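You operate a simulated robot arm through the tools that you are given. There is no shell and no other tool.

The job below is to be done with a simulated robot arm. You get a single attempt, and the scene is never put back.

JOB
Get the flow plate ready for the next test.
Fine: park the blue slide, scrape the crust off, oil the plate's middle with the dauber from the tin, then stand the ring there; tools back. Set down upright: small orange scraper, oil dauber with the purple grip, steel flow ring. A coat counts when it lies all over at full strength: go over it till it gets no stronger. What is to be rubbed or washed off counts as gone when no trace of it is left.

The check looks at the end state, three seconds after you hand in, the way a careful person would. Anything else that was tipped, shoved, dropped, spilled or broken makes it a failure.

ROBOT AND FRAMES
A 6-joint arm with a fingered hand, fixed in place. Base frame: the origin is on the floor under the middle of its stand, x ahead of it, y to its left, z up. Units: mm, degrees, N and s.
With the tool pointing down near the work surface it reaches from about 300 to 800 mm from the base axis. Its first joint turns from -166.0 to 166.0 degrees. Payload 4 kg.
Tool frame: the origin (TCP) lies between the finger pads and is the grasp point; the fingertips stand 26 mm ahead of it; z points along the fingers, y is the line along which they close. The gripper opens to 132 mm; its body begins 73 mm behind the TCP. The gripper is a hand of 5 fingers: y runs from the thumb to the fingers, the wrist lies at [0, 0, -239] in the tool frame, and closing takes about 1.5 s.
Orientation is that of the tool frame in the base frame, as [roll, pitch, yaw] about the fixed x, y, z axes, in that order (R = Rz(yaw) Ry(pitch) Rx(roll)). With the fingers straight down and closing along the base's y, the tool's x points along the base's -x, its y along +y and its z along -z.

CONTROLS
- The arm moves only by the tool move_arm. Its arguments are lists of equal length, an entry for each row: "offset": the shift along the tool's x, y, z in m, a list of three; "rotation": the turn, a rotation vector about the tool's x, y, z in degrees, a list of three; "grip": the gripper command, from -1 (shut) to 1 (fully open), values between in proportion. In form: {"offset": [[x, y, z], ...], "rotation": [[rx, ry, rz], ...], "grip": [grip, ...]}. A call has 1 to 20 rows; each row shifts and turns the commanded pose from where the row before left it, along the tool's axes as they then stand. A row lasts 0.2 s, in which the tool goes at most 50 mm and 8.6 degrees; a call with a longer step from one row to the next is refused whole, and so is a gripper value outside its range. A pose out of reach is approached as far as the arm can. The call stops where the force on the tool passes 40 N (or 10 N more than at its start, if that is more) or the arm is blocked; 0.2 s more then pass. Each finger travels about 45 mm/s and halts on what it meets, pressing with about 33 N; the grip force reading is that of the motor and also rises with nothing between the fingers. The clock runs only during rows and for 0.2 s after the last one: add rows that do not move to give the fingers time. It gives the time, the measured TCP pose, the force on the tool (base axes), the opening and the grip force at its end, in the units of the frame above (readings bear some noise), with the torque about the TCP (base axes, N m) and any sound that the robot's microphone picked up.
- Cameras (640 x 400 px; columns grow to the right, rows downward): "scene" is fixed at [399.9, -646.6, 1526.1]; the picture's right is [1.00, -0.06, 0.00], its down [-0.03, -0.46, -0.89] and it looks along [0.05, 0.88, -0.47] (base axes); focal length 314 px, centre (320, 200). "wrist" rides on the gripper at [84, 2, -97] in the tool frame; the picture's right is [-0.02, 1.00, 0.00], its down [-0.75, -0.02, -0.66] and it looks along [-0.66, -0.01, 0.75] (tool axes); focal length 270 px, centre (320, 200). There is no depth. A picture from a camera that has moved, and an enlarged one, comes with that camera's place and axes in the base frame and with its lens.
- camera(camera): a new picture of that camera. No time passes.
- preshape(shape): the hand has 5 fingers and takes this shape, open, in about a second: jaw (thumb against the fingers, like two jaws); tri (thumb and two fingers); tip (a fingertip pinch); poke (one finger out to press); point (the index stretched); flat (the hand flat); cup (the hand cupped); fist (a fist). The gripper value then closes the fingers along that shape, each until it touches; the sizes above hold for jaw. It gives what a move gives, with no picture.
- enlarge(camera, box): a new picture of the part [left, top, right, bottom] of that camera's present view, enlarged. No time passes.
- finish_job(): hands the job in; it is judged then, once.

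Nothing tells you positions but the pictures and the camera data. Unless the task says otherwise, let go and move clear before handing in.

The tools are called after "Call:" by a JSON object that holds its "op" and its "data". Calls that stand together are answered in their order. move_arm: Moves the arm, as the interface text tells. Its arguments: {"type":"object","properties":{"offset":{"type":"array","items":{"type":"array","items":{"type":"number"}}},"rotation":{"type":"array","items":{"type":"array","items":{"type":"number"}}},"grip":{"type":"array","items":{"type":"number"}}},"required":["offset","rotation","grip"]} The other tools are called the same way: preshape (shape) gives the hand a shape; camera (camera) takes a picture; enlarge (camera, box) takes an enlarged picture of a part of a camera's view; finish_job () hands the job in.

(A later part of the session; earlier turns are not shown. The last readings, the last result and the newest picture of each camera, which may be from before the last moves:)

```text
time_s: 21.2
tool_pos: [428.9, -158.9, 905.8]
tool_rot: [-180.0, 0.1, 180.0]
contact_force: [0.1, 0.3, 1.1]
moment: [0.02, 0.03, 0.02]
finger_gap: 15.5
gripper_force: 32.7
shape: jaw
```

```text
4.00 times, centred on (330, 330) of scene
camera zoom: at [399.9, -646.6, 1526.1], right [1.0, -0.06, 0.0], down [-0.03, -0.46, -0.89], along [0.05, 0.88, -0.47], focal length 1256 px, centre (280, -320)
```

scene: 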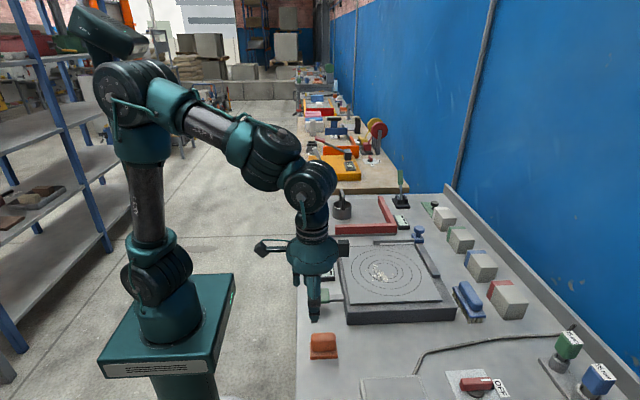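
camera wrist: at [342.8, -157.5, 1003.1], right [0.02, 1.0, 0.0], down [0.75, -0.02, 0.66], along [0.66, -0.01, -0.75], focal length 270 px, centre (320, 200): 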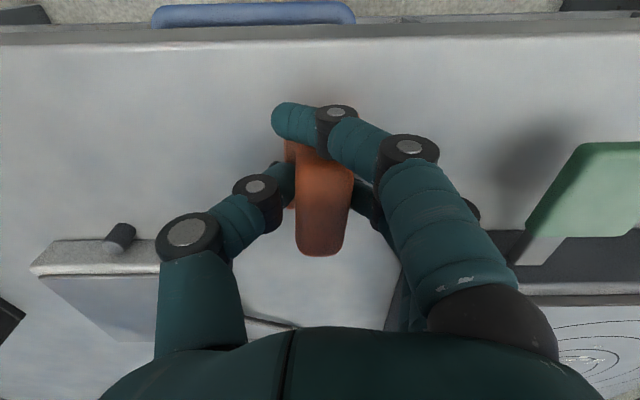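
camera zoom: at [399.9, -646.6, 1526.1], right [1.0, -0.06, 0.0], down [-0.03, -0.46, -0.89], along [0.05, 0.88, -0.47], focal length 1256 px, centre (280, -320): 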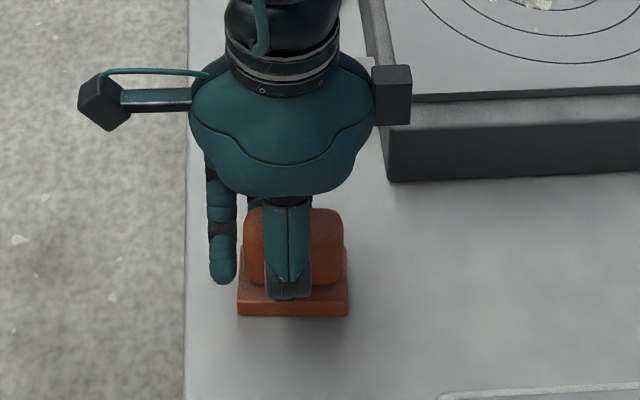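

Call:
{"op": "move_arm", "data": {"offset": [[0, 0, -0.01], [0, 0, -0.02], [0, 0, -0.03], [0, 0, -0.03], [0, 0, -0.03], [0, 0, 0]], "rotation": [[0, 0, 0], [0, 0, 0], [0, 0, 0], [0, 0, 0], [0, 0, 0], [0, 0, 0]], "grip": [-1, -1, -1, -1, -1, -1]}}

Call:
{"op": "camera", "data": {"camera": "wrist"}}

Call:
{"op": "enlarge", "data": {"camera": "scene", "box": [265, 210, 385, 350]}}

```text
time_s: 22.6
tool_pos: [429.5, -158.9, 1027.3]
tool_rot: [180.0, 0.1, -180.0]
contact_force: [-0.7, 0.4, -0.7]
moment: [-0.01, 0.0, 0.0]
finger_gap: 15.2
gripper_force: 32.7
shape: jaw
```

```text
taken
camera wrist: at [342.6, -157.6, 1124.1], right [0.02, 1.0, 0.0], down [0.75, -0.02, 0.66], along [0.66, -0.01, -0.75], focal length 270 px, centre (320, 200)
```

wrist: 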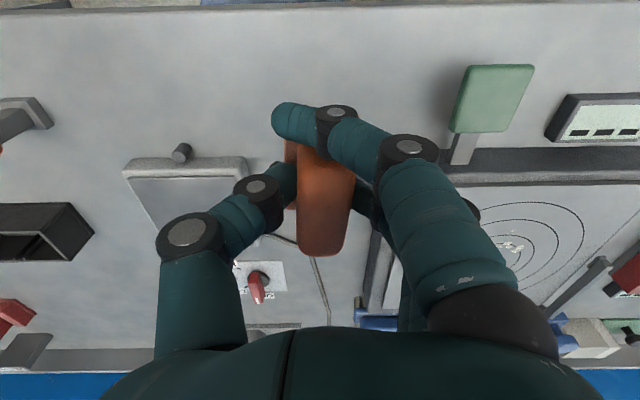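

```text
2.86 times, centred on (325, 280) of scene
camera zoom: at [399.9, -646.6, 1526.1], right [1.0, -0.06, 0.0], down [-0.03, -0.46, -0.89], along [0.05, 0.88, -0.47], focal length 897 px, centre (306, -29)
```

zoom: 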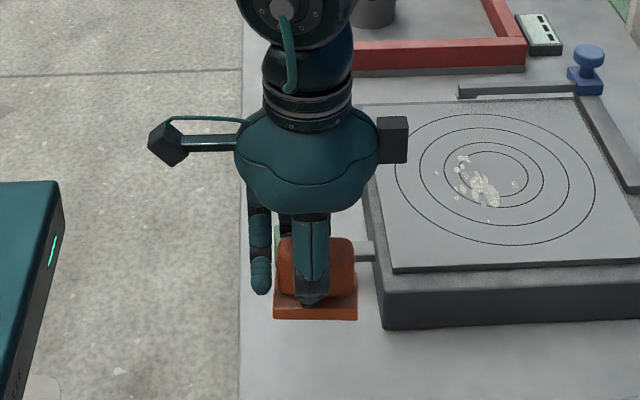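

The scraper is lifted level, with its base about 41 mm below the TCP. I'll carry it to the -y side of the crust over the plate.

Call:
{"op": "move_arm", "data": {"offset": [[-0.0283, 0.02, 0.0045], [-0.0283, 0.02, 0.0045], [-0.0283, 0.02, 0.0045], [-0.0283, 0.02, 0.0045], [-0.0283, 0.02, 0.0045], [-0.0283, 0.02, 0.0045], [0, 0, 0]], "rotation": [[0, 0, 0], [0, 0, 0], [0, 0, 0], [0, 0, 0], [0, 0, 0], [0, 0, 0], [0, 0, 0]], "grip": [-1, -1, -1, -1, -1, -1, -1]}}

Call:
{"op": "camera", "data": {"camera": "wrist"}}

Call:
{"op": "enlarge", "data": {"camera": "scene", "box": [320, 190, 480, 330]}}

```text
time_s: 24.2
tool_pos: [598.3, -37.8, 999.2]
tool_rot: [-180.0, 0.0, 180.0]
contact_force: [0.3, 0.2, -1.2]
moment: [-0.01, 0.01, -0.01]
finger_gap: 15.1
gripper_force: 33.2
shape: jaw
```

```text
taken
camera wrist: at [512.2, -36.5, 1097.0], right [0.02, 1.0, 0.0], down [0.75, -0.02, 0.66], along [0.66, -0.01, -0.75], focal length 270 px, centre (320, 200)
```

wrist: 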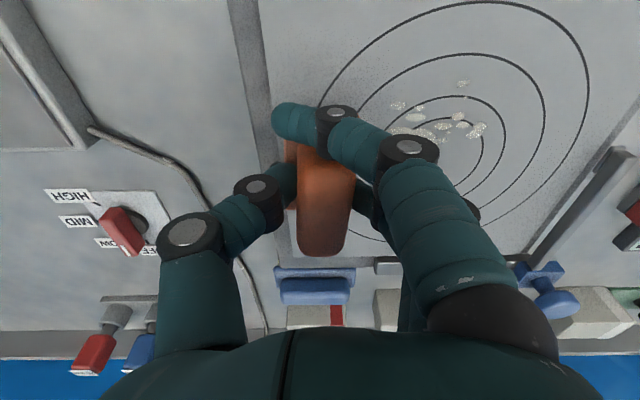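

```text
2.86 times, centred on (400, 260) of scene
camera zoom: at [399.9, -646.6, 1526.1], right [1.0, -0.06, 0.0], down [-0.03, -0.46, -0.89], along [0.05, 0.88, -0.47], focal length 897 px, centre (91, 29)
```

zoom: 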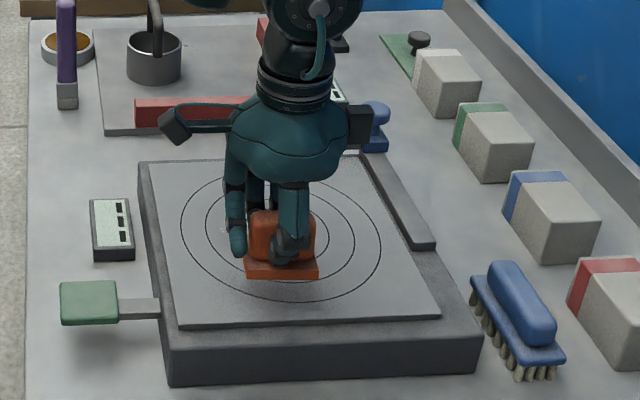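

Call:
{"op": "move_arm", "data": {"offset": [[0, 0, 0.015], [0, 0, 0.015], [0, 0, 0.01], [0, 0, 0.003], [0, 0, 0.002], [0, 0, 0]], "rotation": [[0, 0, 0], [0, 0, 0], [0, 0, 0], [0, 0, 0], [0, 0, 0], [0, 0, 0]], "grip": [-1, -1, -1, -1, -1, -1]}}

Call:
{"op": "enlarge", "data": {"camera": "scene", "box": [350, 220, 430, 300]}}

```text
time_s: 25.2
tool_pos: [599.2, -39.7, 960.8]
tool_rot: [179.9, 0.6, 180.0]
contact_force: [-4.0, -0.6, 14.9]
moment: [0.2, -0.02, 0.09]
finger_gap: 17.0
gripper_force: 32.9
shape: jaw
stopped in row 5: the force on the tool passed its limit at 44 N (the readings are from after the stop); the commanded pose is now the measured one
```

```text
5.00 times, centred on (390, 260) of scene
camera zoom: at [399.9, -646.6, 1526.1], right [1.0, -0.06, 0.0], down [-0.03, -0.46, -0.89], along [0.05, 0.88, -0.47], focal length 1570 px, centre (-30, -100)
```

zoom: 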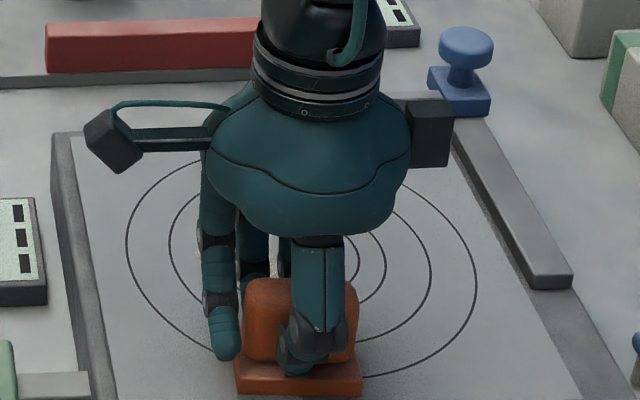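

Call:
{"op": "move_arm", "data": {"offset": [[0, 0, -0.0005], [0, 0, 0]], "rotation": [[0, 0, 0], [0, 0, 0]], "grip": [-1, -1]}}

Call:
{"op": "camera", "data": {"camera": "wrist"}}

```text
time_s: 25.8
tool_pos: [598.8, -39.5, 961.5]
tool_rot: [-180.0, 0.6, 180.0]
contact_force: [-2.0, -1.8, 19.1]
moment: [0.21, -0.14, 0.07]
finger_gap: 17.2
gripper_force: 32.8
shape: jaw
```

```text
taken
camera wrist: at [512.3, -38.0, 1058.0], right [0.02, 1.0, 0.0], down [0.75, -0.02, 0.67], along [0.67, -0.01, -0.75], focal length 270 px, centre (320, 200)
```

wrist: 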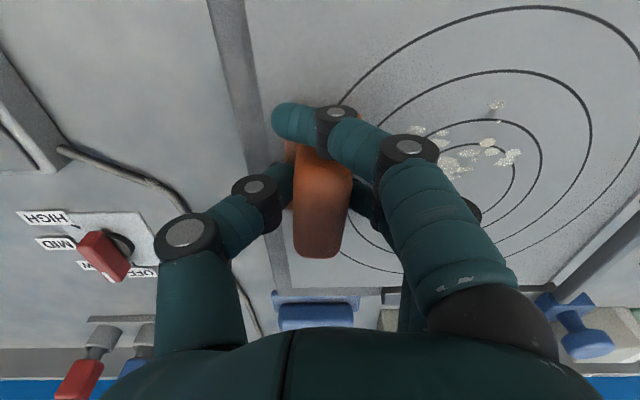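

The scraper is on the plate with about 19 N of pressure. I'll do the first sweep in +y across the crust.

Call:
{"op": "move_arm", "data": {"offset": [[0, 0.004, 0], [0, 0.006, 0], [0, 0.006, 0], [0, 0.006, 0], [0, 0.006, 0], [0, 0.006, 0], [0, 0.006, 0], [0, 0.006, 0], [0, 0.006, 0], [0, 0.006, 0]], "rotation": [[0, 0, 0], [0, 0, 0], [0, 0, 0], [0, 0, 0], [0, 0, 0], [0, 0, 0], [0, 0, 0], [0, 0, 0], [0, 0, 0], [0, 0, 0]], "grip": [-1, -1, -1, -1, -1, -1, -1, -1, -1, -1]}}

Call:
{"op": "camera", "data": {"camera": "wrist"}}

Call:
{"op": "enlarge", "data": {"camera": "scene", "box": [350, 220, 430, 300]}}

```text
time_s: 28.0
tool_pos: [599.2, 18.4, 961.0]
tool_rot: [179.9, 0.5, 179.9]
contact_force: [0.8, -9.1, 26.1]
moment: [0.0, -0.13, -0.02]
finger_gap: 17.5
gripper_force: 33.2
shape: jaw
```

```text
taken
camera wrist: at [512.5, 20.0, 1057.6], right [0.02, 1.0, 0.0], down [0.75, -0.02, 0.66], along [0.66, -0.01, -0.75], focal length 270 px, centre (320, 200)
```

wrist: 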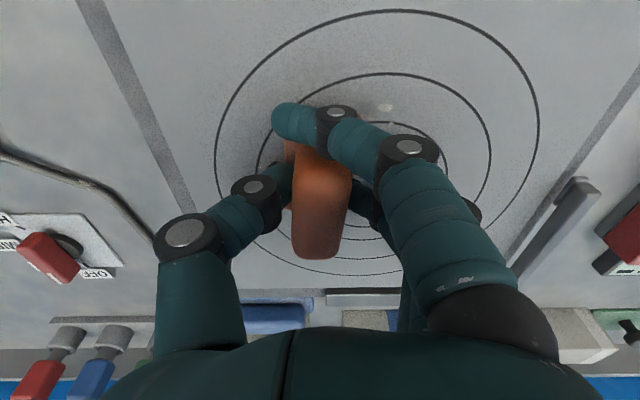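

```text
5.00 times, centred on (390, 260) of scene
camera zoom: at [399.9, -646.6, 1526.1], right [1.0, -0.06, 0.0], down [-0.03, -0.46, -0.89], along [0.05, 0.88, -0.47], focal length 1570 px, centre (-30, -100)
```

zoom: 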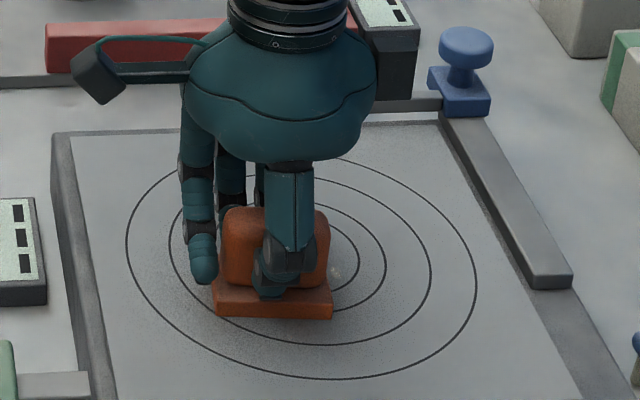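

Call:
{"op": "move_arm", "data": {"offset": [[0, 0.005, -0.0004], [0, 0.006, 0], [0, 0.006, 0], [0, 0.006, 0], [0, 0.006, 0], [0, 0.006, 0], [0, 0.006, 0], [0, 0.006, 0], [0, 0.006, 0], [0, 0.006, 0], [0, 0.006, 0], [0, 0.006, 0]], "rotation": [[0, 0, 0], [0, 0, 0], [0, 0, 0], [0, 0, 0], [0, 0, 0], [0, 0, 0], [0, 0, 0], [0, 0, 0], [0, 0, 0], [0, 0, 0], [0, 0, 0], [0, 0, 0]], "grip": [-1, -1, -1, -1, -1, -1, -1, -1, -1, -1, -1, -1]}}

Call:
{"op": "camera", "data": {"camera": "wrist"}}

Call:
{"op": "enlarge", "data": {"camera": "scene", "box": [350, 220, 430, 300]}}

```text
time_s: 30.6
tool_pos: [597.6, 89.9, 961.6]
tool_rot: [-179.9, 0.4, -180.0]
contact_force: [-0.7, -4.6, 13.7]
moment: [0.07, -0.07, -0.03]
finger_gap: 17.4
gripper_force: 33.4
shape: jaw
```

```text
taken
camera wrist: at [512.6, 90.8, 1058.2], right [0.02, 1.0, 0.0], down [0.75, -0.02, 0.66], along [0.66, -0.01, -0.75], focal length 270 px, centre (320, 200)
```

wrist: 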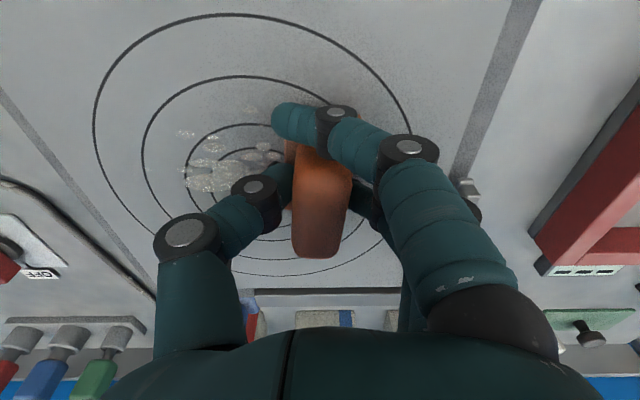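

```text
5.00 times, centred on (390, 260) of scene
camera zoom: at [399.9, -646.6, 1526.1], right [1.0, -0.06, 0.0], down [-0.03, -0.46, -0.89], along [0.05, 0.88, -0.47], focal length 1570 px, centre (-30, -100)
```

zoom: 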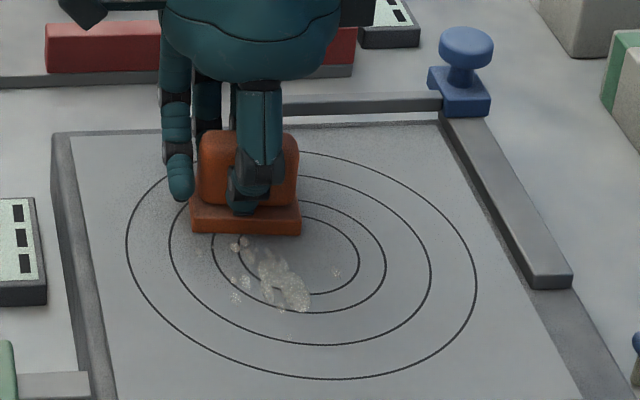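

The crust fades with each pass, so several passes will be needed. I'll sweep back over it.

Call:
{"op": "move_arm", "data": {"offset": [[0, -0.007, 0], [0, -0.007, 0], [0, -0.007, 0], [0, -0.007, 0], [0, -0.007, 0], [0, -0.007, 0], [0, -0.007, 0], [0, -0.007, 0], [0, -0.007, 0], [0, -0.007, 0], [0, -0.007, 0], [0, -0.007, 0], [0, -0.007, 0], [0, -0.007, 0], [0, -0.007, 0], [0, -0.007, 0], [0, -0.007, 0], [0, -0.007, 0], [0, -0.004, 0]], "rotation": [[0, 0, 0], [0, 0, 0], [0, 0, 0], [0, 0, 0], [0, 0, 0], [0, 0, 0], [0, 0, 0], [0, 0, 0], [0, 0, 0], [0, 0, 0], [0, 0, 0], [0, 0, 0], [0, 0, 0], [0, 0, 0], [0, 0, 0], [0, 0, 0], [0, 0, 0], [0, 0, 0], [0, 0, 0]], "grip": [-1, -1, -1, -1, -1, -1, -1, -1, -1, -1, -1, -1, -1, -1, -1, -1, -1, -1, -1]}}

Call:
{"op": "camera", "data": {"camera": "wrist"}}

Call:
{"op": "enlarge", "data": {"camera": "scene", "box": [350, 220, 430, 300]}}

```text
time_s: 34.6
tool_pos: [598.5, -40.2, 961.9]
tool_rot: [180.0, 0.5, -179.9]
contact_force: [-0.4, 6.2, 16.6]
moment: [0.37, -0.13, 0.02]
finger_gap: 16.6
gripper_force: 33.2
shape: jaw
```

```text
taken
camera wrist: at [512.3, -38.8, 1058.0], right [0.02, 1.0, 0.0], down [0.75, -0.01, 0.66], along [0.66, -0.01, -0.75], focal length 270 px, centre (320, 200)
```

wrist: 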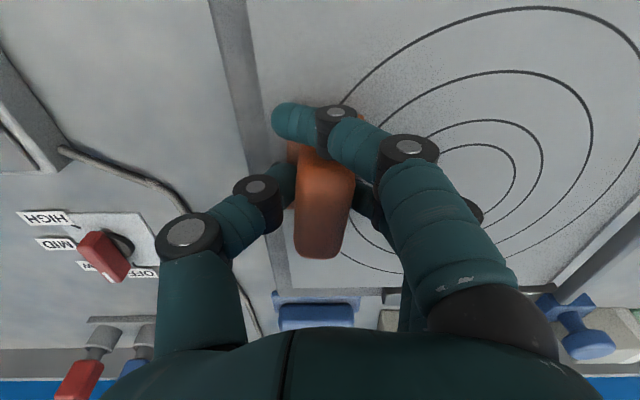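

```text
5.00 times, centred on (390, 260) of scene
camera zoom: at [399.9, -646.6, 1526.1], right [1.0, -0.06, 0.0], down [-0.03, -0.46, -0.89], along [0.05, 0.88, -0.47], focal length 1570 px, centre (-30, -100)
```

zoom: 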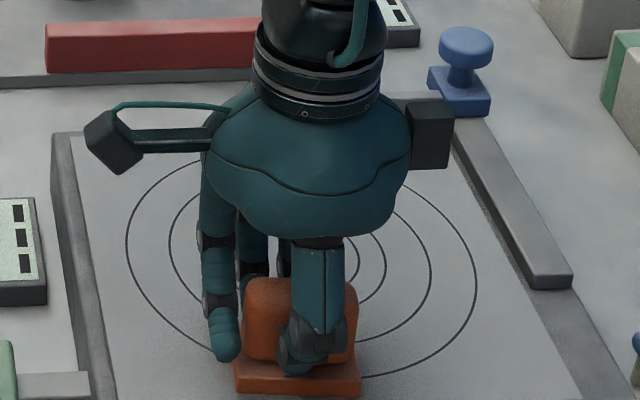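

Call:
{"op": "move_arm", "data": {"offset": [[0, 0, -0.005], [-0.018, 0, 0], [-0.017, 0, 0], [0, 0, 0.0025], [0, 0, 0.0025], [0, 0.007, 0], [0, 0.007, 0], [0, 0.007, 0], [0, 0.007, 0], [0, 0.007, 0], [0, 0.007, 0], [0, 0.007, 0], [0, 0.007, 0], [0, 0.007, 0], [0, 0.007, 0], [0, 0.007, 0], [0, 0.007, 0], [0, 0.007, 0], [0, 0.007, 0], [0, 0.007, 0]], "rotation": [[0, 0, 0], [0, 0, 0], [0, 0, 0], [0, 0, 0], [0, 0, 0], [0, 0, 0], [0, 0, 0], [0, 0, 0], [0, 0, 0], [0, 0, 0], [0, 0, 0], [0, 0, 0], [0, 0, 0], [0, 0, 0], [0, 0, 0], [0, 0, 0], [0, 0, 0], [0, 0, 0], [0, 0, 0], [0, 0, 0]], "grip": [-1, -1, -1, -1, -1, -1, -1, -1, -1, -1, -1, -1, -1, -1, -1, -1, -1, -1, -1, -1]}}

Call:
{"op": "camera", "data": {"camera": "wrist"}}

Call:
{"op": "enlarge", "data": {"camera": "scene", "box": [350, 220, 430, 300]}}

```text
time_s: 38.8
tool_pos: [634.0, 65.2, 960.7]
tool_rot: [-180.0, 0.4, 179.9]
contact_force: [-0.2, -6.2, 17.3]
moment: [0.13, -0.11, -0.05]
finger_gap: 16.1
gripper_force: 33.1
shape: jaw
```

```text
taken
camera wrist: at [547.5, 66.0, 1058.2], right [0.02, 1.0, 0.0], down [0.75, -0.02, 0.66], along [0.66, -0.01, -0.75], focal length 270 px, centre (320, 200)
```

wrist: 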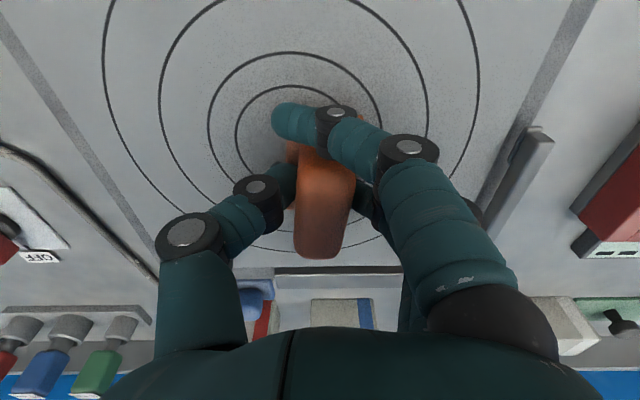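

```text
5.00 times, centred on (390, 260) of scene
camera zoom: at [399.9, -646.6, 1526.1], right [1.0, -0.06, 0.0], down [-0.03, -0.46, -0.89], along [0.05, 0.88, -0.47], focal length 1570 px, centre (-30, -100)
```

zoom: 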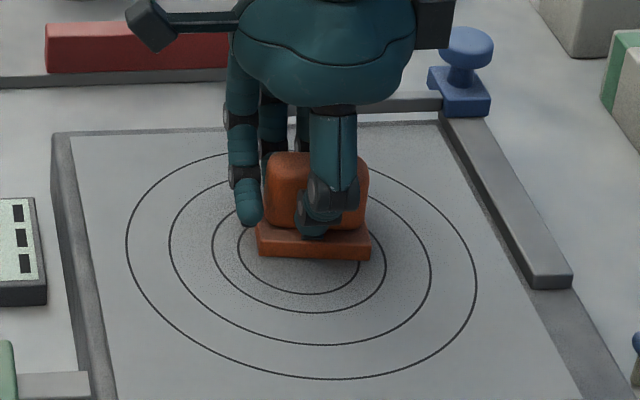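

Call:
{"op": "move_arm", "data": {"offset": [[0, 0.007, 0], [0, 0.007, 0], [0, 0.007, 0], [0, 0.007, 0], [0, -0.007, 0], [0, -0.008, 0], [0, -0.008, 0], [0, -0.008, 0], [0, -0.008, 0], [0, -0.008, 0], [0, -0.008, 0], [0, -0.008, 0], [0, -0.008, 0], [0, -0.008, 0], [0, -0.008, 0], [0, -0.008, 0], [0, -0.008, 0], [0, -0.008, 0], [0, -0.008, 0], [0, -0.008, 0]], "rotation": [[0, 0, 0], [0, 0, 0], [0, 0, 0], [0, 0, 0], [0, 0, 0], [0, 0, 0], [0, 0, 0], [0, 0, 0], [0, 0, 0], [0, 0, 0], [0, 0, 0], [0, 0, 0], [0, 0, 0], [0, 0, 0], [0, 0, 0], [0, 0, 0], [0, 0, 0], [0, 0, 0], [0, 0, 0], [0, 0, 0]], "grip": [-1, -1, -1, -1, -1, -1, -1, -1, -1, -1, -1, -1, -1, -1, -1, -1, -1, -1, -1, -1]}}

Call:
{"op": "camera", "data": {"camera": "wrist"}}

Call:
{"op": "enlarge", "data": {"camera": "scene", "box": [350, 220, 430, 300]}}

```text
time_s: 43.0
tool_pos: [634.7, -35.3, 961.8]
tool_rot: [-180.0, 0.5, -179.9]
contact_force: [-0.7, 4.1, 10.2]
moment: [0.33, -0.05, 0.05]
finger_gap: 16.2
gripper_force: 32.9
shape: jaw
```

```text
taken
camera wrist: at [547.2, -33.0, 1058.1], right [0.02, 1.0, 0.0], down [0.75, -0.02, 0.66], along [0.66, -0.01, -0.75], focal length 270 px, centre (320, 200)
```

wrist: 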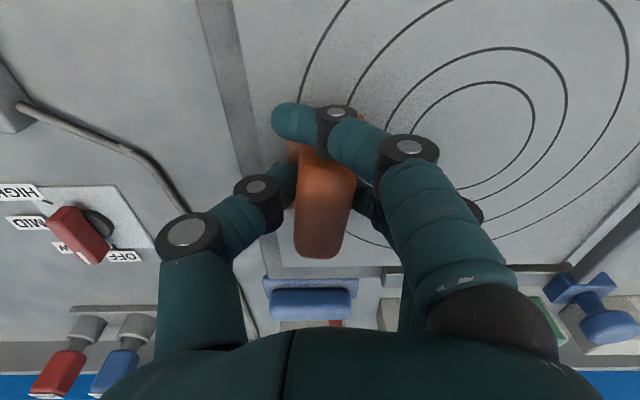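

```text
5.00 times, centred on (390, 260) of scene
camera zoom: at [399.9, -646.6, 1526.1], right [1.0, -0.06, 0.0], down [-0.03, -0.46, -0.89], along [0.05, 0.88, -0.47], focal length 1570 px, centre (-30, -100)
```

zoom: 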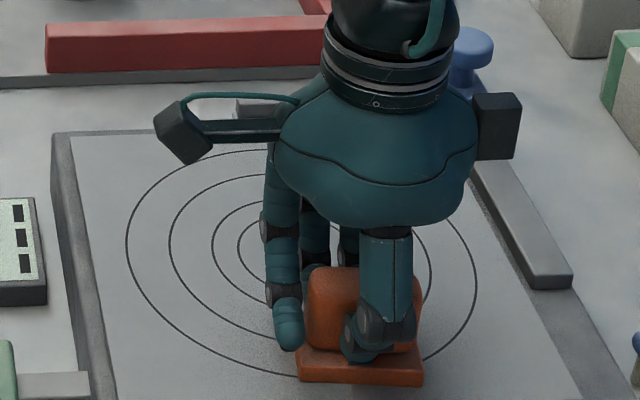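

No crust is visible now. I'll do one more pass nearer the robot, where small dots sat at the scraper's edge, then lift off and inspect.

Call:
{"op": "move_arm", "data": {"offset": [[0, 0, -0.005], [0.031, 0, 0], [0.031, 0, 0], [0, 0, 0.0025], [0, 0, 0.0025], [0, 0.008, 0], [0, 0.009, 0], [0, 0.009, 0], [0, 0.009, 0], [0, 0.009, 0], [0, 0.009, 0], [0, 0.009, 0], [0, 0.009, 0], [0, 0.009, 0], [0, 0.009, 0], [0, 0.009, 0], [0, 0.009, 0], [0, 0.009, 0], [0, 0.009, 0], [0, 0.009, 0]], "rotation": [[0, 0, 0], [0, 0, 0], [0, 0, 0], [0, 0, 0], [0, 0, 0], [0, 0, 0], [0, 0, 0], [0, 0, 0], [0, 0, 0], [0, 0, 0], [0, 0, 0], [0, 0, 0], [0, 0, 0], [0, 0, 0], [0, 0, 0], [0, 0, 0], [0, 0, 0], [0, 0, 0], [0, 0, 0], [0, 0, 0]], "grip": [-1, -1, -1, -1, -1, -1, -1, -1, -1, -1, -1, -1, -1, -1, -1, -1, -1, -1, -1, -1]}}

Call:
{"op": "camera", "data": {"camera": "wrist"}}

Call:
{"op": "enlarge", "data": {"camera": "scene", "box": [350, 220, 430, 300]}}

```text
time_s: 47.2
tool_pos: [571.3, 98.5, 960.1]
tool_rot: [180.0, 0.4, 180.0]
contact_force: [0.1, -5.7, 15.9]
moment: [0.05, -0.06, -0.01]
finger_gap: 16.1
gripper_force: 33.1
shape: jaw
```

```text
taken
camera wrist: at [484.8, 101.2, 1057.9], right [0.02, 1.0, 0.0], down [0.75, -0.02, 0.66], along [0.66, -0.01, -0.75], focal length 270 px, centre (320, 200)
```

wrist: 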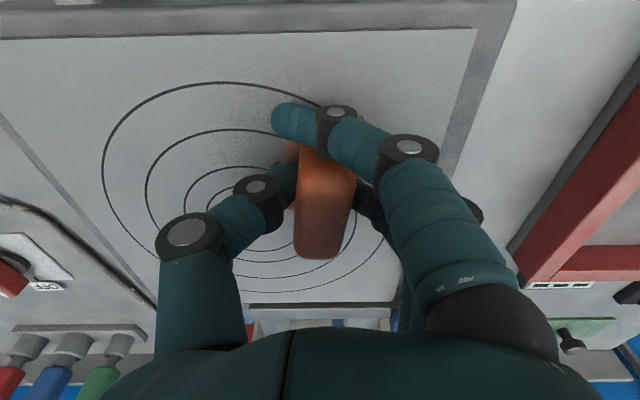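

```text
5.00 times, centred on (390, 260) of scene
camera zoom: at [399.9, -646.6, 1526.1], right [1.0, -0.06, 0.0], down [-0.03, -0.46, -0.89], along [0.05, 0.88, -0.47], focal length 1570 px, centre (-30, -100)
```

zoom: 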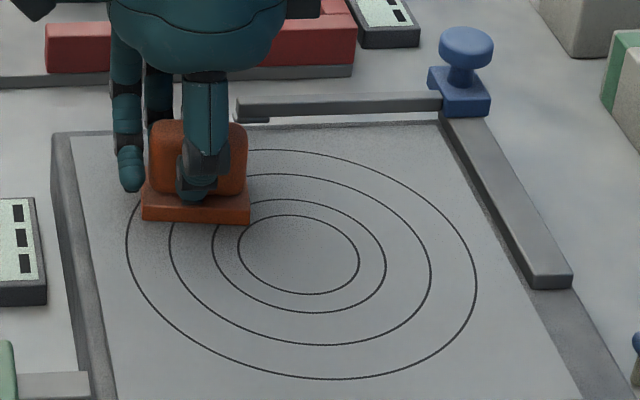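

Call:
{"op": "move_arm", "data": {"offset": [[0, 0, -0.01], [0, 0, -0.03], [0, 0, -0.03], [0.02, -0.03, -0.02], [0.03, -0.03, -0.01], [0, 0, 0]], "rotation": [[0, 0, 0], [0, 0, 0], [0, 0, 0], [0, 0, 0], [0, 0, 0], [0, 0, 0]], "grip": [-1, -1, -1, -1, -1, -1]}}

Call:
{"op": "camera", "data": {"camera": "wrist"}}

Call:
{"op": "enlarge", "data": {"camera": "scene", "box": [365, 245, 415, 290]}}

Call:
{"op": "enlarge", "data": {"camera": "scene", "box": [320, 210, 450, 320]}}

```text
time_s: 48.6
tool_pos: [520.7, 38.8, 1059.7]
tool_rot: [-179.9, 0.5, -179.9]
contact_force: [-0.2, -0.2, -1.2]
moment: [-0.06, -0.03, -0.02]
finger_gap: 15.7
gripper_force: 33.1
shape: jaw
```

```text
taken
camera wrist: at [434.4, 40.5, 1157.1], right [0.02, 1.0, 0.0], down [0.75, -0.02, 0.66], along [0.66, -0.01, -0.75], focal length 270 px, centre (320, 200)
```

wrist: 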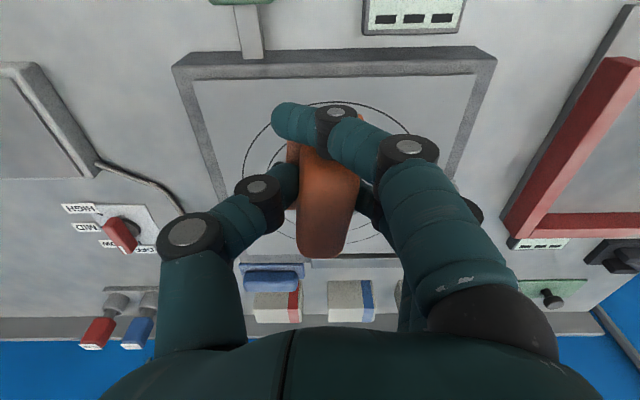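

```text
8.89 times, centred on (390, 268) of scene
camera zoom: at [399.9, -646.6, 1526.1], right [1.0, -0.06, 0.0], down [-0.03, -0.46, -0.89], along [0.05, 0.88, -0.47], focal length 2791 px, centre (-302, -400)
```

zoom: 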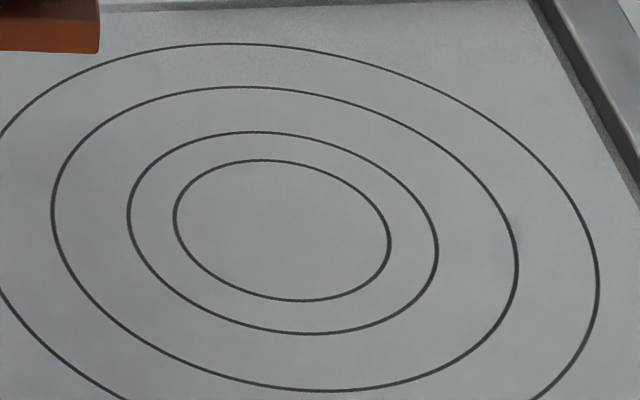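

```text
3.64 times, centred on (385, 265) of scene
camera zoom: at [399.9, -646.6, 1526.1], right [1.0, -0.06, 0.0], down [-0.03, -0.46, -0.89], along [0.05, 0.88, -0.47], focal length 1142 px, centre (84, -36)
```

zoom: 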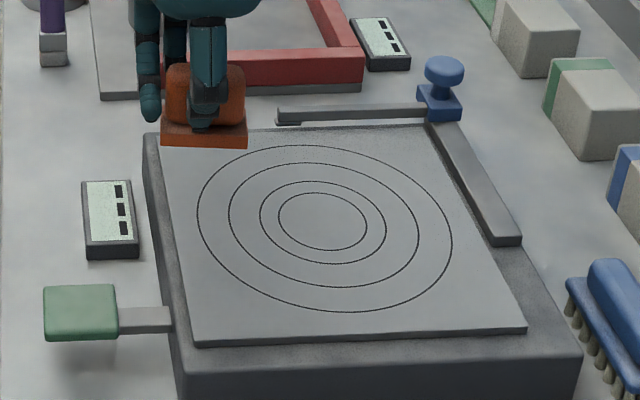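

The plate is clean, with no trace of crust left. I'll take the scraper back to its spot at about (434, -158).

Call:
{"op": "move_arm", "data": {"offset": [[0.01836, -0.04026, 0], [0.01836, -0.04026, 0], [0.01836, -0.04026, 0], [0.01836, -0.04026, 0], [0.01836, -0.04026, 0], [0, 0, 0.036], [0, 0, 0.036], [0, 0, 0.036], [0, 0, 0.03], [0, 0, 0]], "rotation": [[0, 0, 0], [0, 0, 0], [0, 0, 0], [0, 0, 0], [0, 0, 0], [0, 0, 0], [0, 0, 0], [0, 0, 0], [0, 0, 0], [0, 0, 0]], "grip": [-1, -1, -1, -1, -1, -1, -1, -1, -1, -1]}}

Call:
{"op": "camera", "data": {"camera": "wrist"}}

Call:
{"op": "enlarge", "data": {"camera": "scene", "box": [285, 280, 375, 380]}}

```text
time_s: 50.8
tool_pos: [431.8, -160.5, 920.6]
tool_rot: [-180.0, 0.5, -180.0]
contact_force: [0.3, 0.0, -1.2]
moment: [-0.05, 0.02, 0.0]
finger_gap: 15.4
gripper_force: 33.4
shape: jaw
```

```text
taken
camera wrist: at [344.7, -159.1, 1018.0], right [0.02, 1.0, 0.0], down [0.75, -0.02, 0.66], along [0.66, -0.01, -0.75], focal length 270 px, centre (320, 200)
```

wrist: 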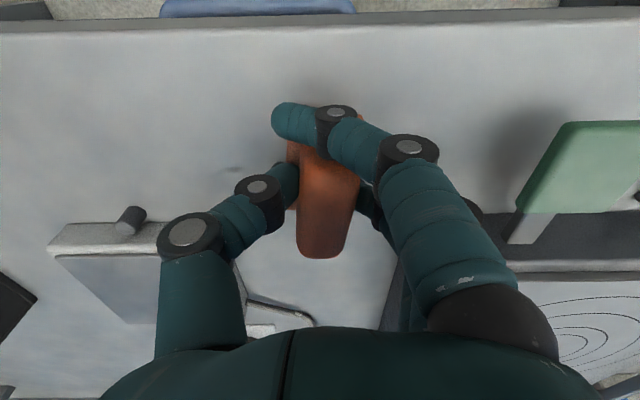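

```text
4.00 times, centred on (330, 330) of scene
camera zoom: at [399.9, -646.6, 1526.1], right [1.0, -0.06, 0.0], down [-0.03, -0.46, -0.89], along [0.05, 0.88, -0.47], focal length 1256 px, centre (280, -320)
```

zoom: 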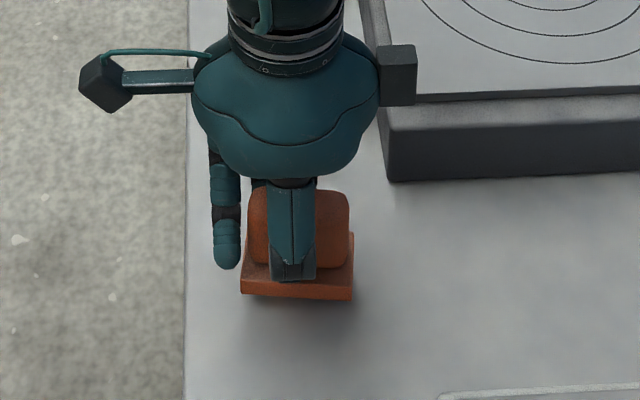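

Call:
{"op": "move_arm", "data": {"offset": [[0.002, -0.002, 0.004], [0, 0, 0.004], [0, 0, 0.003], [0, 0, 0]], "rotation": [[0, 0, 0], [0, 0, 0], [0, 0, 0], [0, 0, 0]], "grip": [-1, -1, -1, -1]}}

Call:
{"op": "enlarge", "data": {"camera": "scene", "box": [305, 310, 365, 370]}}

```text
time_s: 51.8
tool_pos: [427.1, -164.6, 910.6]
tool_rot: [179.9, 0.5, -180.0]
contact_force: [-0.1, 0.2, -0.8]
moment: [0.0, 0.02, -0.03]
finger_gap: 15.3
gripper_force: 32.6
shape: jaw
```

```text
6.67 times, centred on (335, 340) of scene
camera zoom: at [399.9, -646.6, 1526.1], right [1.0, -0.06, 0.0], down [-0.03, -0.46, -0.89], along [0.05, 0.88, -0.47], focal length 2093 px, centre (220, -733)
```

zoom: 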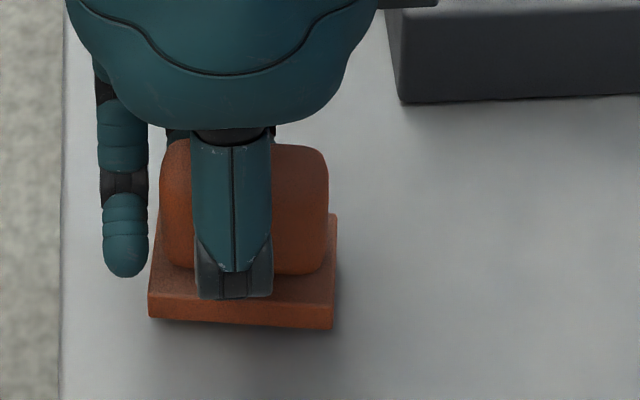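

Call:
{"op": "enlarge", "data": {"camera": "wrist", "box": [230, 80, 410, 280]}}

```text
2.00 times, centred on (320, 180) of wrist
camera zoom: at [342.3, -162.1, 1007.7], right [0.02, 1.0, 0.0], down [0.75, -0.02, 0.66], along [0.66, -0.01, -0.75], focal length 541 px, centre (320, 240)
```

zoom: 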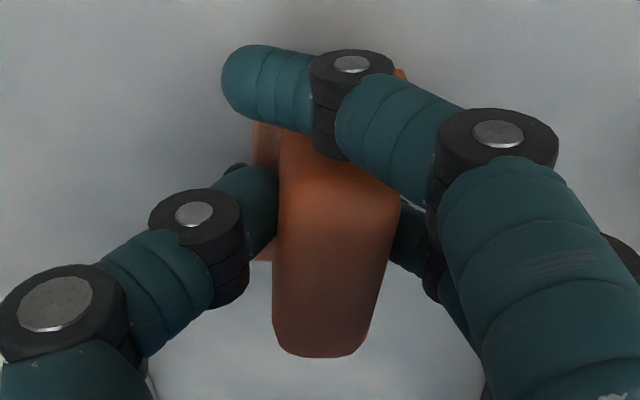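

The scraper has turned about 7° in my grip, so I'll rotate to straighten it and lower it onto the bench in small steps.

Call:
{"op": "move_arm", "data": {"offset": [[0, 0.001, 0], [0, 0, 0.0015], [0, 0, 0.001], [0, 0, 0.001], [0, 0, 0]], "rotation": [[0, 0, -6.5], [0, 0, 0], [0, 0, 0], [0, 0, 0], [0, 0, 0]], "grip": [-1, -1, -1, -1, -1]}}

Call:
{"op": "enlarge", "data": {"camera": "scene", "box": [305, 310, 365, 370]}}

```text
time_s: 53.0
tool_pos: [427.9, -163.2, 907.3]
tool_rot: [-179.9, 0.4, -173.4]
contact_force: [0.2, 0.4, -1.1]
moment: [0.0, -0.01, -0.05]
finger_gap: 15.4
gripper_force: 32.7
shape: jaw
```

```text
6.67 times, centred on (335, 340) of scene
camera zoom: at [399.9, -646.6, 1526.1], right [1.0, -0.06, 0.0], down [-0.03, -0.46, -0.89], along [0.05, 0.88, -0.47], focal length 2093 px, centre (220, -733)
```

zoom: 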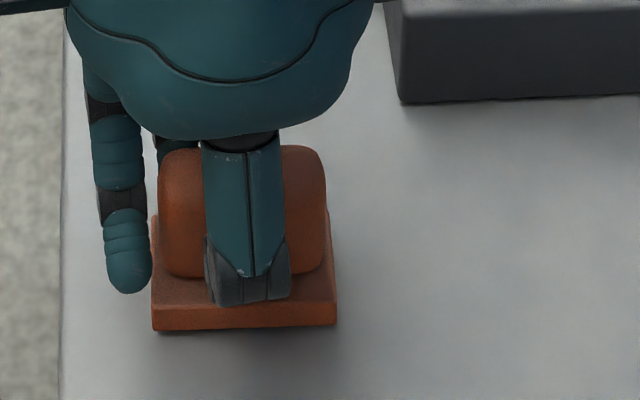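

Call:
{"op": "move_arm", "data": {"offset": [[0, 0, 0.001], [0, 0, 0.001], [0, 0, 0]], "rotation": [[0, 0, 0], [0, 0, 0], [0, 0, 0]], "grip": [-1, -1, -1]}}

```text
time_s: 53.8
tool_pos: [428.2, -163.6, 904.5]
tool_rot: [180.0, 0.3, -173.6]
contact_force: [0.5, 0.4, -0.8]
moment: [0.01, -0.01, 0.0]
finger_gap: 15.4
gripper_force: 33.0
shape: jaw
```

Call:
{"op": "move_arm", "data": {"offset": [[0, 0, 0.001], [0, 0, 0.001], [0, 0, 0]], "rotation": [[0, 0, 0], [0, 0, 0], [0, 0, 0]], "grip": [-1, -1, -1]}}

Call:
{"op": "enlarge", "data": {"camera": "scene", "box": [305, 310, 365, 370]}}

```text
time_s: 54.6
tool_pos: [427.1, -164.0, 902.3]
tool_rot: [-179.8, 0.4, -173.5]
contact_force: [0.3, -3.7, 14.6]
moment: [0.18, -0.07, 0.0]
finger_gap: 15.9
gripper_force: 32.9
shape: jaw
```

```text
6.67 times, centred on (335, 340) of scene
camera zoom: at [399.9, -646.6, 1526.1], right [1.0, -0.06, 0.0], down [-0.03, -0.46, -0.89], along [0.05, 0.88, -0.47], focal length 2093 px, centre (220, -733)
```

zoom: 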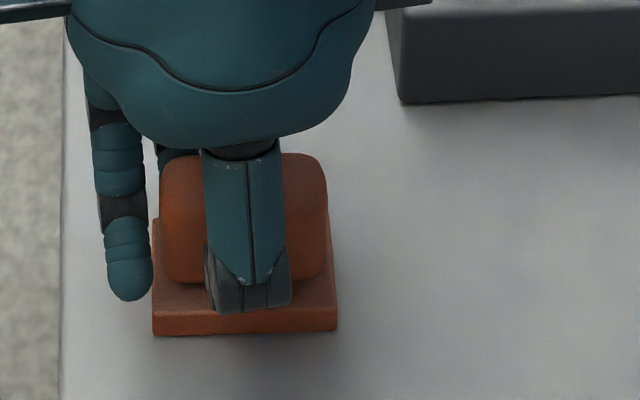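

Call:
{"op": "move_arm", "data": {"offset": [[0, 0, -0.001], [0, 0, 0], [0, 0, 0], [0, 0, 0], [0, 0, 0], [0, 0, 0], [0, 0, 0], [0, 0, 0]], "rotation": [[0, 0, 0], [0, 0, 0], [0, 0, 0], [0, 0, 0], [0, 0, 0], [0, 0, 0], [0, 0, 0], [0, 0, 0]], "grip": [-1, -0.7, -0.5, -0.3, -0.1, 0.1, 0.2, 0.2]}}

Call:
{"op": "camera", "data": {"camera": "wrist"}}

Call:
{"op": "enlarge", "data": {"camera": "scene", "box": [305, 310, 365, 370]}}

```text
time_s: 56.4
tool_pos: [427.6, -164.3, 904.3]
tool_rot: [-180.0, 0.3, -173.5]
contact_force: [1.1, -0.5, -0.4]
moment: [0.0, 0.0, 0.0]
finger_gap: 78.5
gripper_force: 0.0
shape: jaw
```

```text
taken
camera wrist: at [342.3, -171.1, 1000.7], right [-0.09, 1.0, 0.0], down [0.74, 0.07, 0.66], along [0.66, 0.06, -0.75], focal length 270 px, centre (320, 200)
```

wrist: 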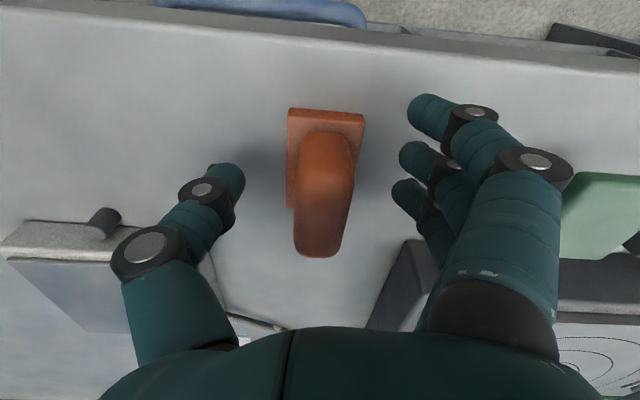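

```text
6.67 times, centred on (335, 340) of scene
camera zoom: at [399.9, -646.6, 1526.1], right [1.0, -0.06, 0.0], down [-0.03, -0.46, -0.89], along [0.05, 0.88, -0.47], focal length 2093 px, centre (220, -733)
```

zoom: 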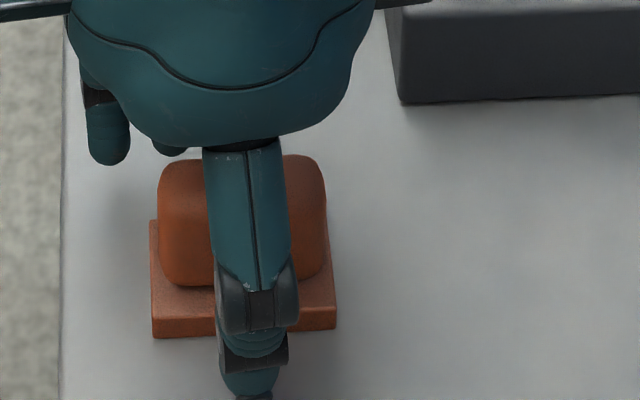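

The scraper stands upright back at its spot. I'll lift clear, straighten the hand and go look at the dauber, tin and ring.

Call:
{"op": "move_arm", "data": {"offset": [[0, 0, -0.02], [0, 0, -0.04], [0, 0, -0.04], [0, 0, -0.02], [0.0039, 0.0412, -0.0063], [0.0039, 0.0412, -0.0063], [0.0039, 0.0412, -0.0063], [0.0039, 0.0412, -0.0063], [0.0039, 0.0412, -0.0063], [0.0039, 0.0412, -0.0063], [0.0039, 0.0412, -0.0063], [0.0039, 0.0412, -0.0063], [0.0039, 0.0412, -0.0063], [0.0039, 0.0412, -0.0063], [0.0039, 0.0412, -0.0063], [0, 0, 0]], "rotation": [[0, 0, 0], [0, 0, 0], [0, 0, 0], [0, 0, 6.5], [0, 0, 0], [0, 0, 0], [0, 0, 0], [0, 0, 0], [0, 0, 0], [0, 0, 0], [0, 0, 0], [0, 0, 0], [0, 0, 0], [0, 0, 0], [0, 0, 0], [0, 0, 0]], "grip": [0.2, 0.2, 0.2, 0.2, 0.2, 0.2, 0.2, 0.2, 0.2, 0.2, 0.2, 0.2, 0.2, 0.2, 0.2, 0.2]}}

Call:
{"op": "camera", "data": {"camera": "wrist"}}

Call:
{"op": "camera", "data": {"camera": "scene"}}

```text
time_s: 59.8
tool_pos: [382.9, 290.2, 1093.4]
tool_rot: [179.9, 0.4, -180.0]
contact_force: [-0.7, -0.6, 0.0]
moment: [0.01, 0.01, -0.02]
finger_gap: 78.7
gripper_force: 0.1
shape: jaw
```

```text
taken
camera wrist: at [297.6, 291.7, 1190.1], right [0.02, 1.0, 0.0], down [0.75, -0.02, 0.66], along [0.66, -0.01, -0.75], focal length 270 px, centre (320, 200)
```

wrist: 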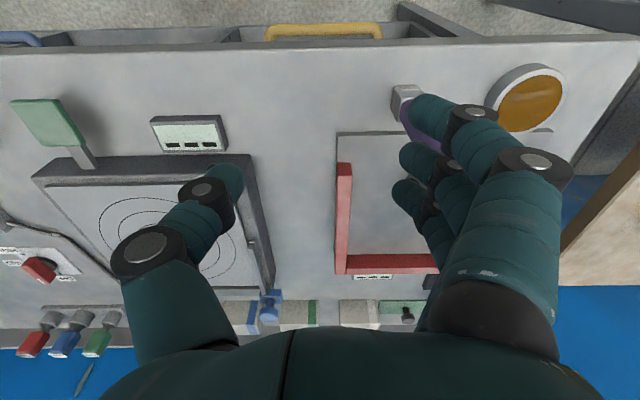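

```text
taken
```

scene: 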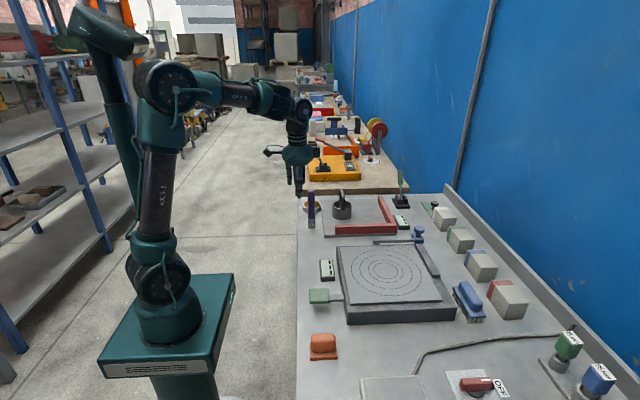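

Call:
{"op": "move_arm", "data": {"offset": [[0, 0.045, 0], [0, 0.045, 0], [0, 0, 0]], "rotation": [[0, 0, 0], [0, 0, 0], [0, 0, 0]], "grip": [0.2, 0.2, 0.2]}}

Call:
{"op": "camera", "data": {"camera": "wrist"}}

Call:
{"op": "enlarge", "data": {"camera": "wrist", "box": [260, 50, 460, 230]}}

Call:
{"op": "enlarge", "data": {"camera": "scene", "box": [295, 175, 375, 235]}}

```text
time_s: 60.6
tool_pos: [383.7, 380.1, 1093.7]
tool_rot: [179.9, 0.4, -180.0]
contact_force: [0.3, 0.6, 0.6]
moment: [-0.02, 0.0, 0.0]
finger_gap: 78.8
gripper_force: 0.1
shape: jaw
```

```text
taken
camera wrist: at [297.3, 381.9, 1190.6], right [0.02, 1.0, 0.0], down [0.75, -0.02, 0.66], along [0.66, -0.01, -0.75], focal length 270 px, centre (320, 200)
```

wrist: 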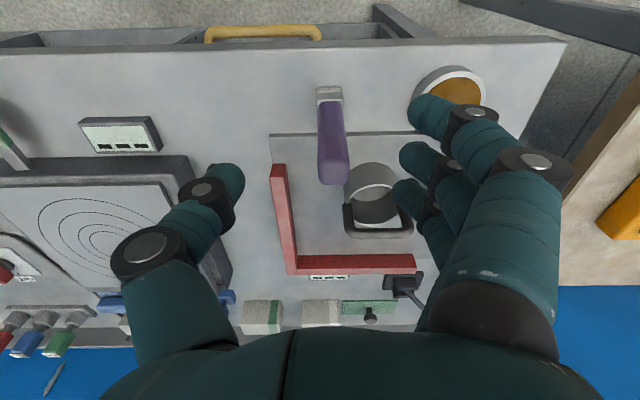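

```text
2.22 times, centred on (360, 140) of wrist
camera zoom: at [297.3, 381.9, 1190.6], right [0.02, 1.0, 0.0], down [0.75, -0.02, 0.66], along [0.66, -0.01, -0.75], focal length 601 px, centre (231, 333)
```

zoom: 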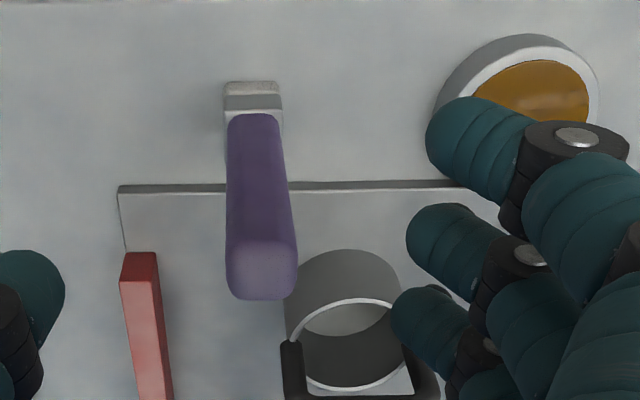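

```text
6.67 times, centred on (335, 205) of scene
camera zoom: at [399.9, -646.6, 1526.1], right [1.0, -0.06, 0.0], down [-0.03, -0.46, -0.89], along [0.05, 0.88, -0.47], focal length 2093 px, centre (220, 167)
```

zoom: 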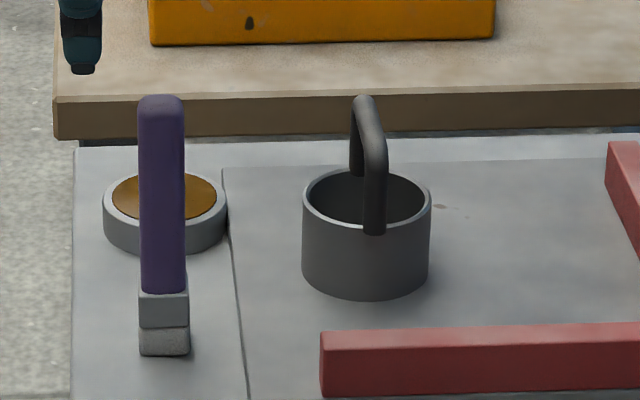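

The dauber stands at about (428, 393) and is about 157 mm tall: felt foot, grey block, then a purple grip 25 mm wide up to z≈1022. The tin is at about (433, 528), the ring is near (556, 466), and the plate top is really at about z=921 with its centre at (631, 52). I'll line up above the dauber.

Call:
{"op": "move_arm", "data": {"offset": [[-0.0187, 0.0065, 0], [-0.0187, 0.0065, 0], [0, 0, 0]], "rotation": [[0, 0, 0], [0, 0, 0], [0, 0, 0]], "grip": [0.2, 0.2, 0.2]}}

Call:
{"op": "camera", "data": {"camera": "wrist"}}

Call:
{"op": "enlarge", "data": {"camera": "wrist", "box": [240, 30, 440, 210]}}

Call:
{"op": "enlarge", "data": {"camera": "scene", "box": [265, 130, 365, 225]}}

```text
time_s: 61.4
tool_pos: [420.8, 392.4, 1094.0]
tool_rot: [180.0, 0.3, -180.0]
contact_force: [0.1, 0.6, 0.2]
moment: [-0.04, 0.04, -0.04]
finger_gap: 78.8
gripper_force: 0.0
shape: jaw
```

```text
taken
camera wrist: at [335.3, 394.7, 1190.6], right [0.02, 1.0, 0.0], down [0.75, -0.02, 0.66], along [0.66, -0.01, -0.75], focal length 270 px, centre (320, 200)
```

wrist: 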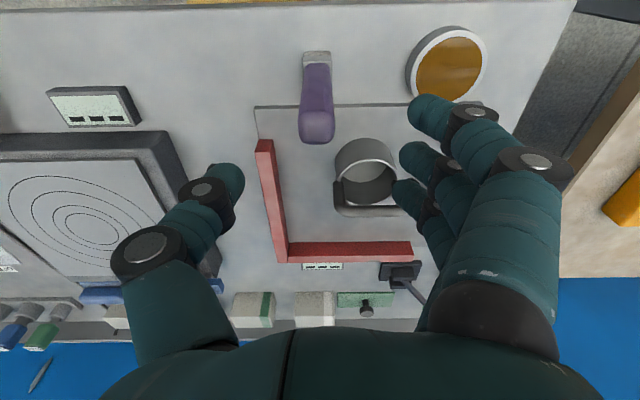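

```text
2.22 times, centred on (340, 120) of wrist
camera zoom: at [335.3, 394.7, 1190.6], right [0.02, 1.0, 0.0], down [0.75, -0.02, 0.66], along [0.66, -0.01, -0.75], focal length 601 px, centre (276, 378)
```

zoom: 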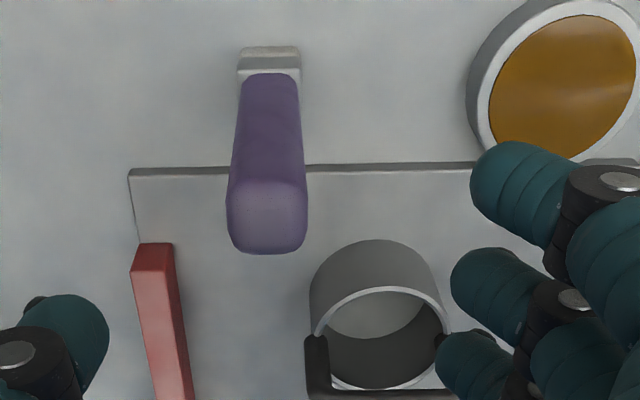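

```text
4.21 times, centred on (315, 178) of scene
camera zoom: at [399.9, -646.6, 1526.1], right [1.0, -0.06, 0.0], down [-0.03, -0.46, -0.89], along [0.05, 0.88, -0.47], focal length 1322 px, centre (341, 295)
```

zoom: 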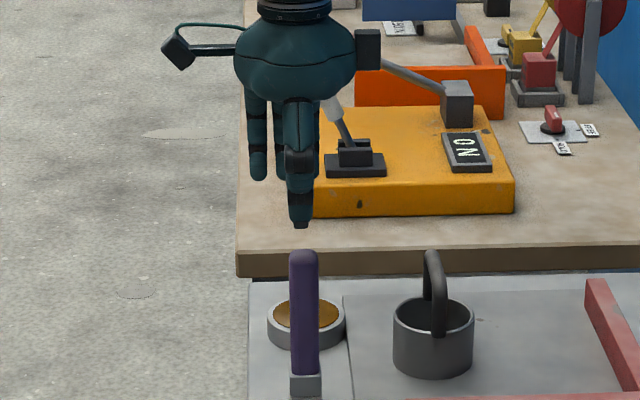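

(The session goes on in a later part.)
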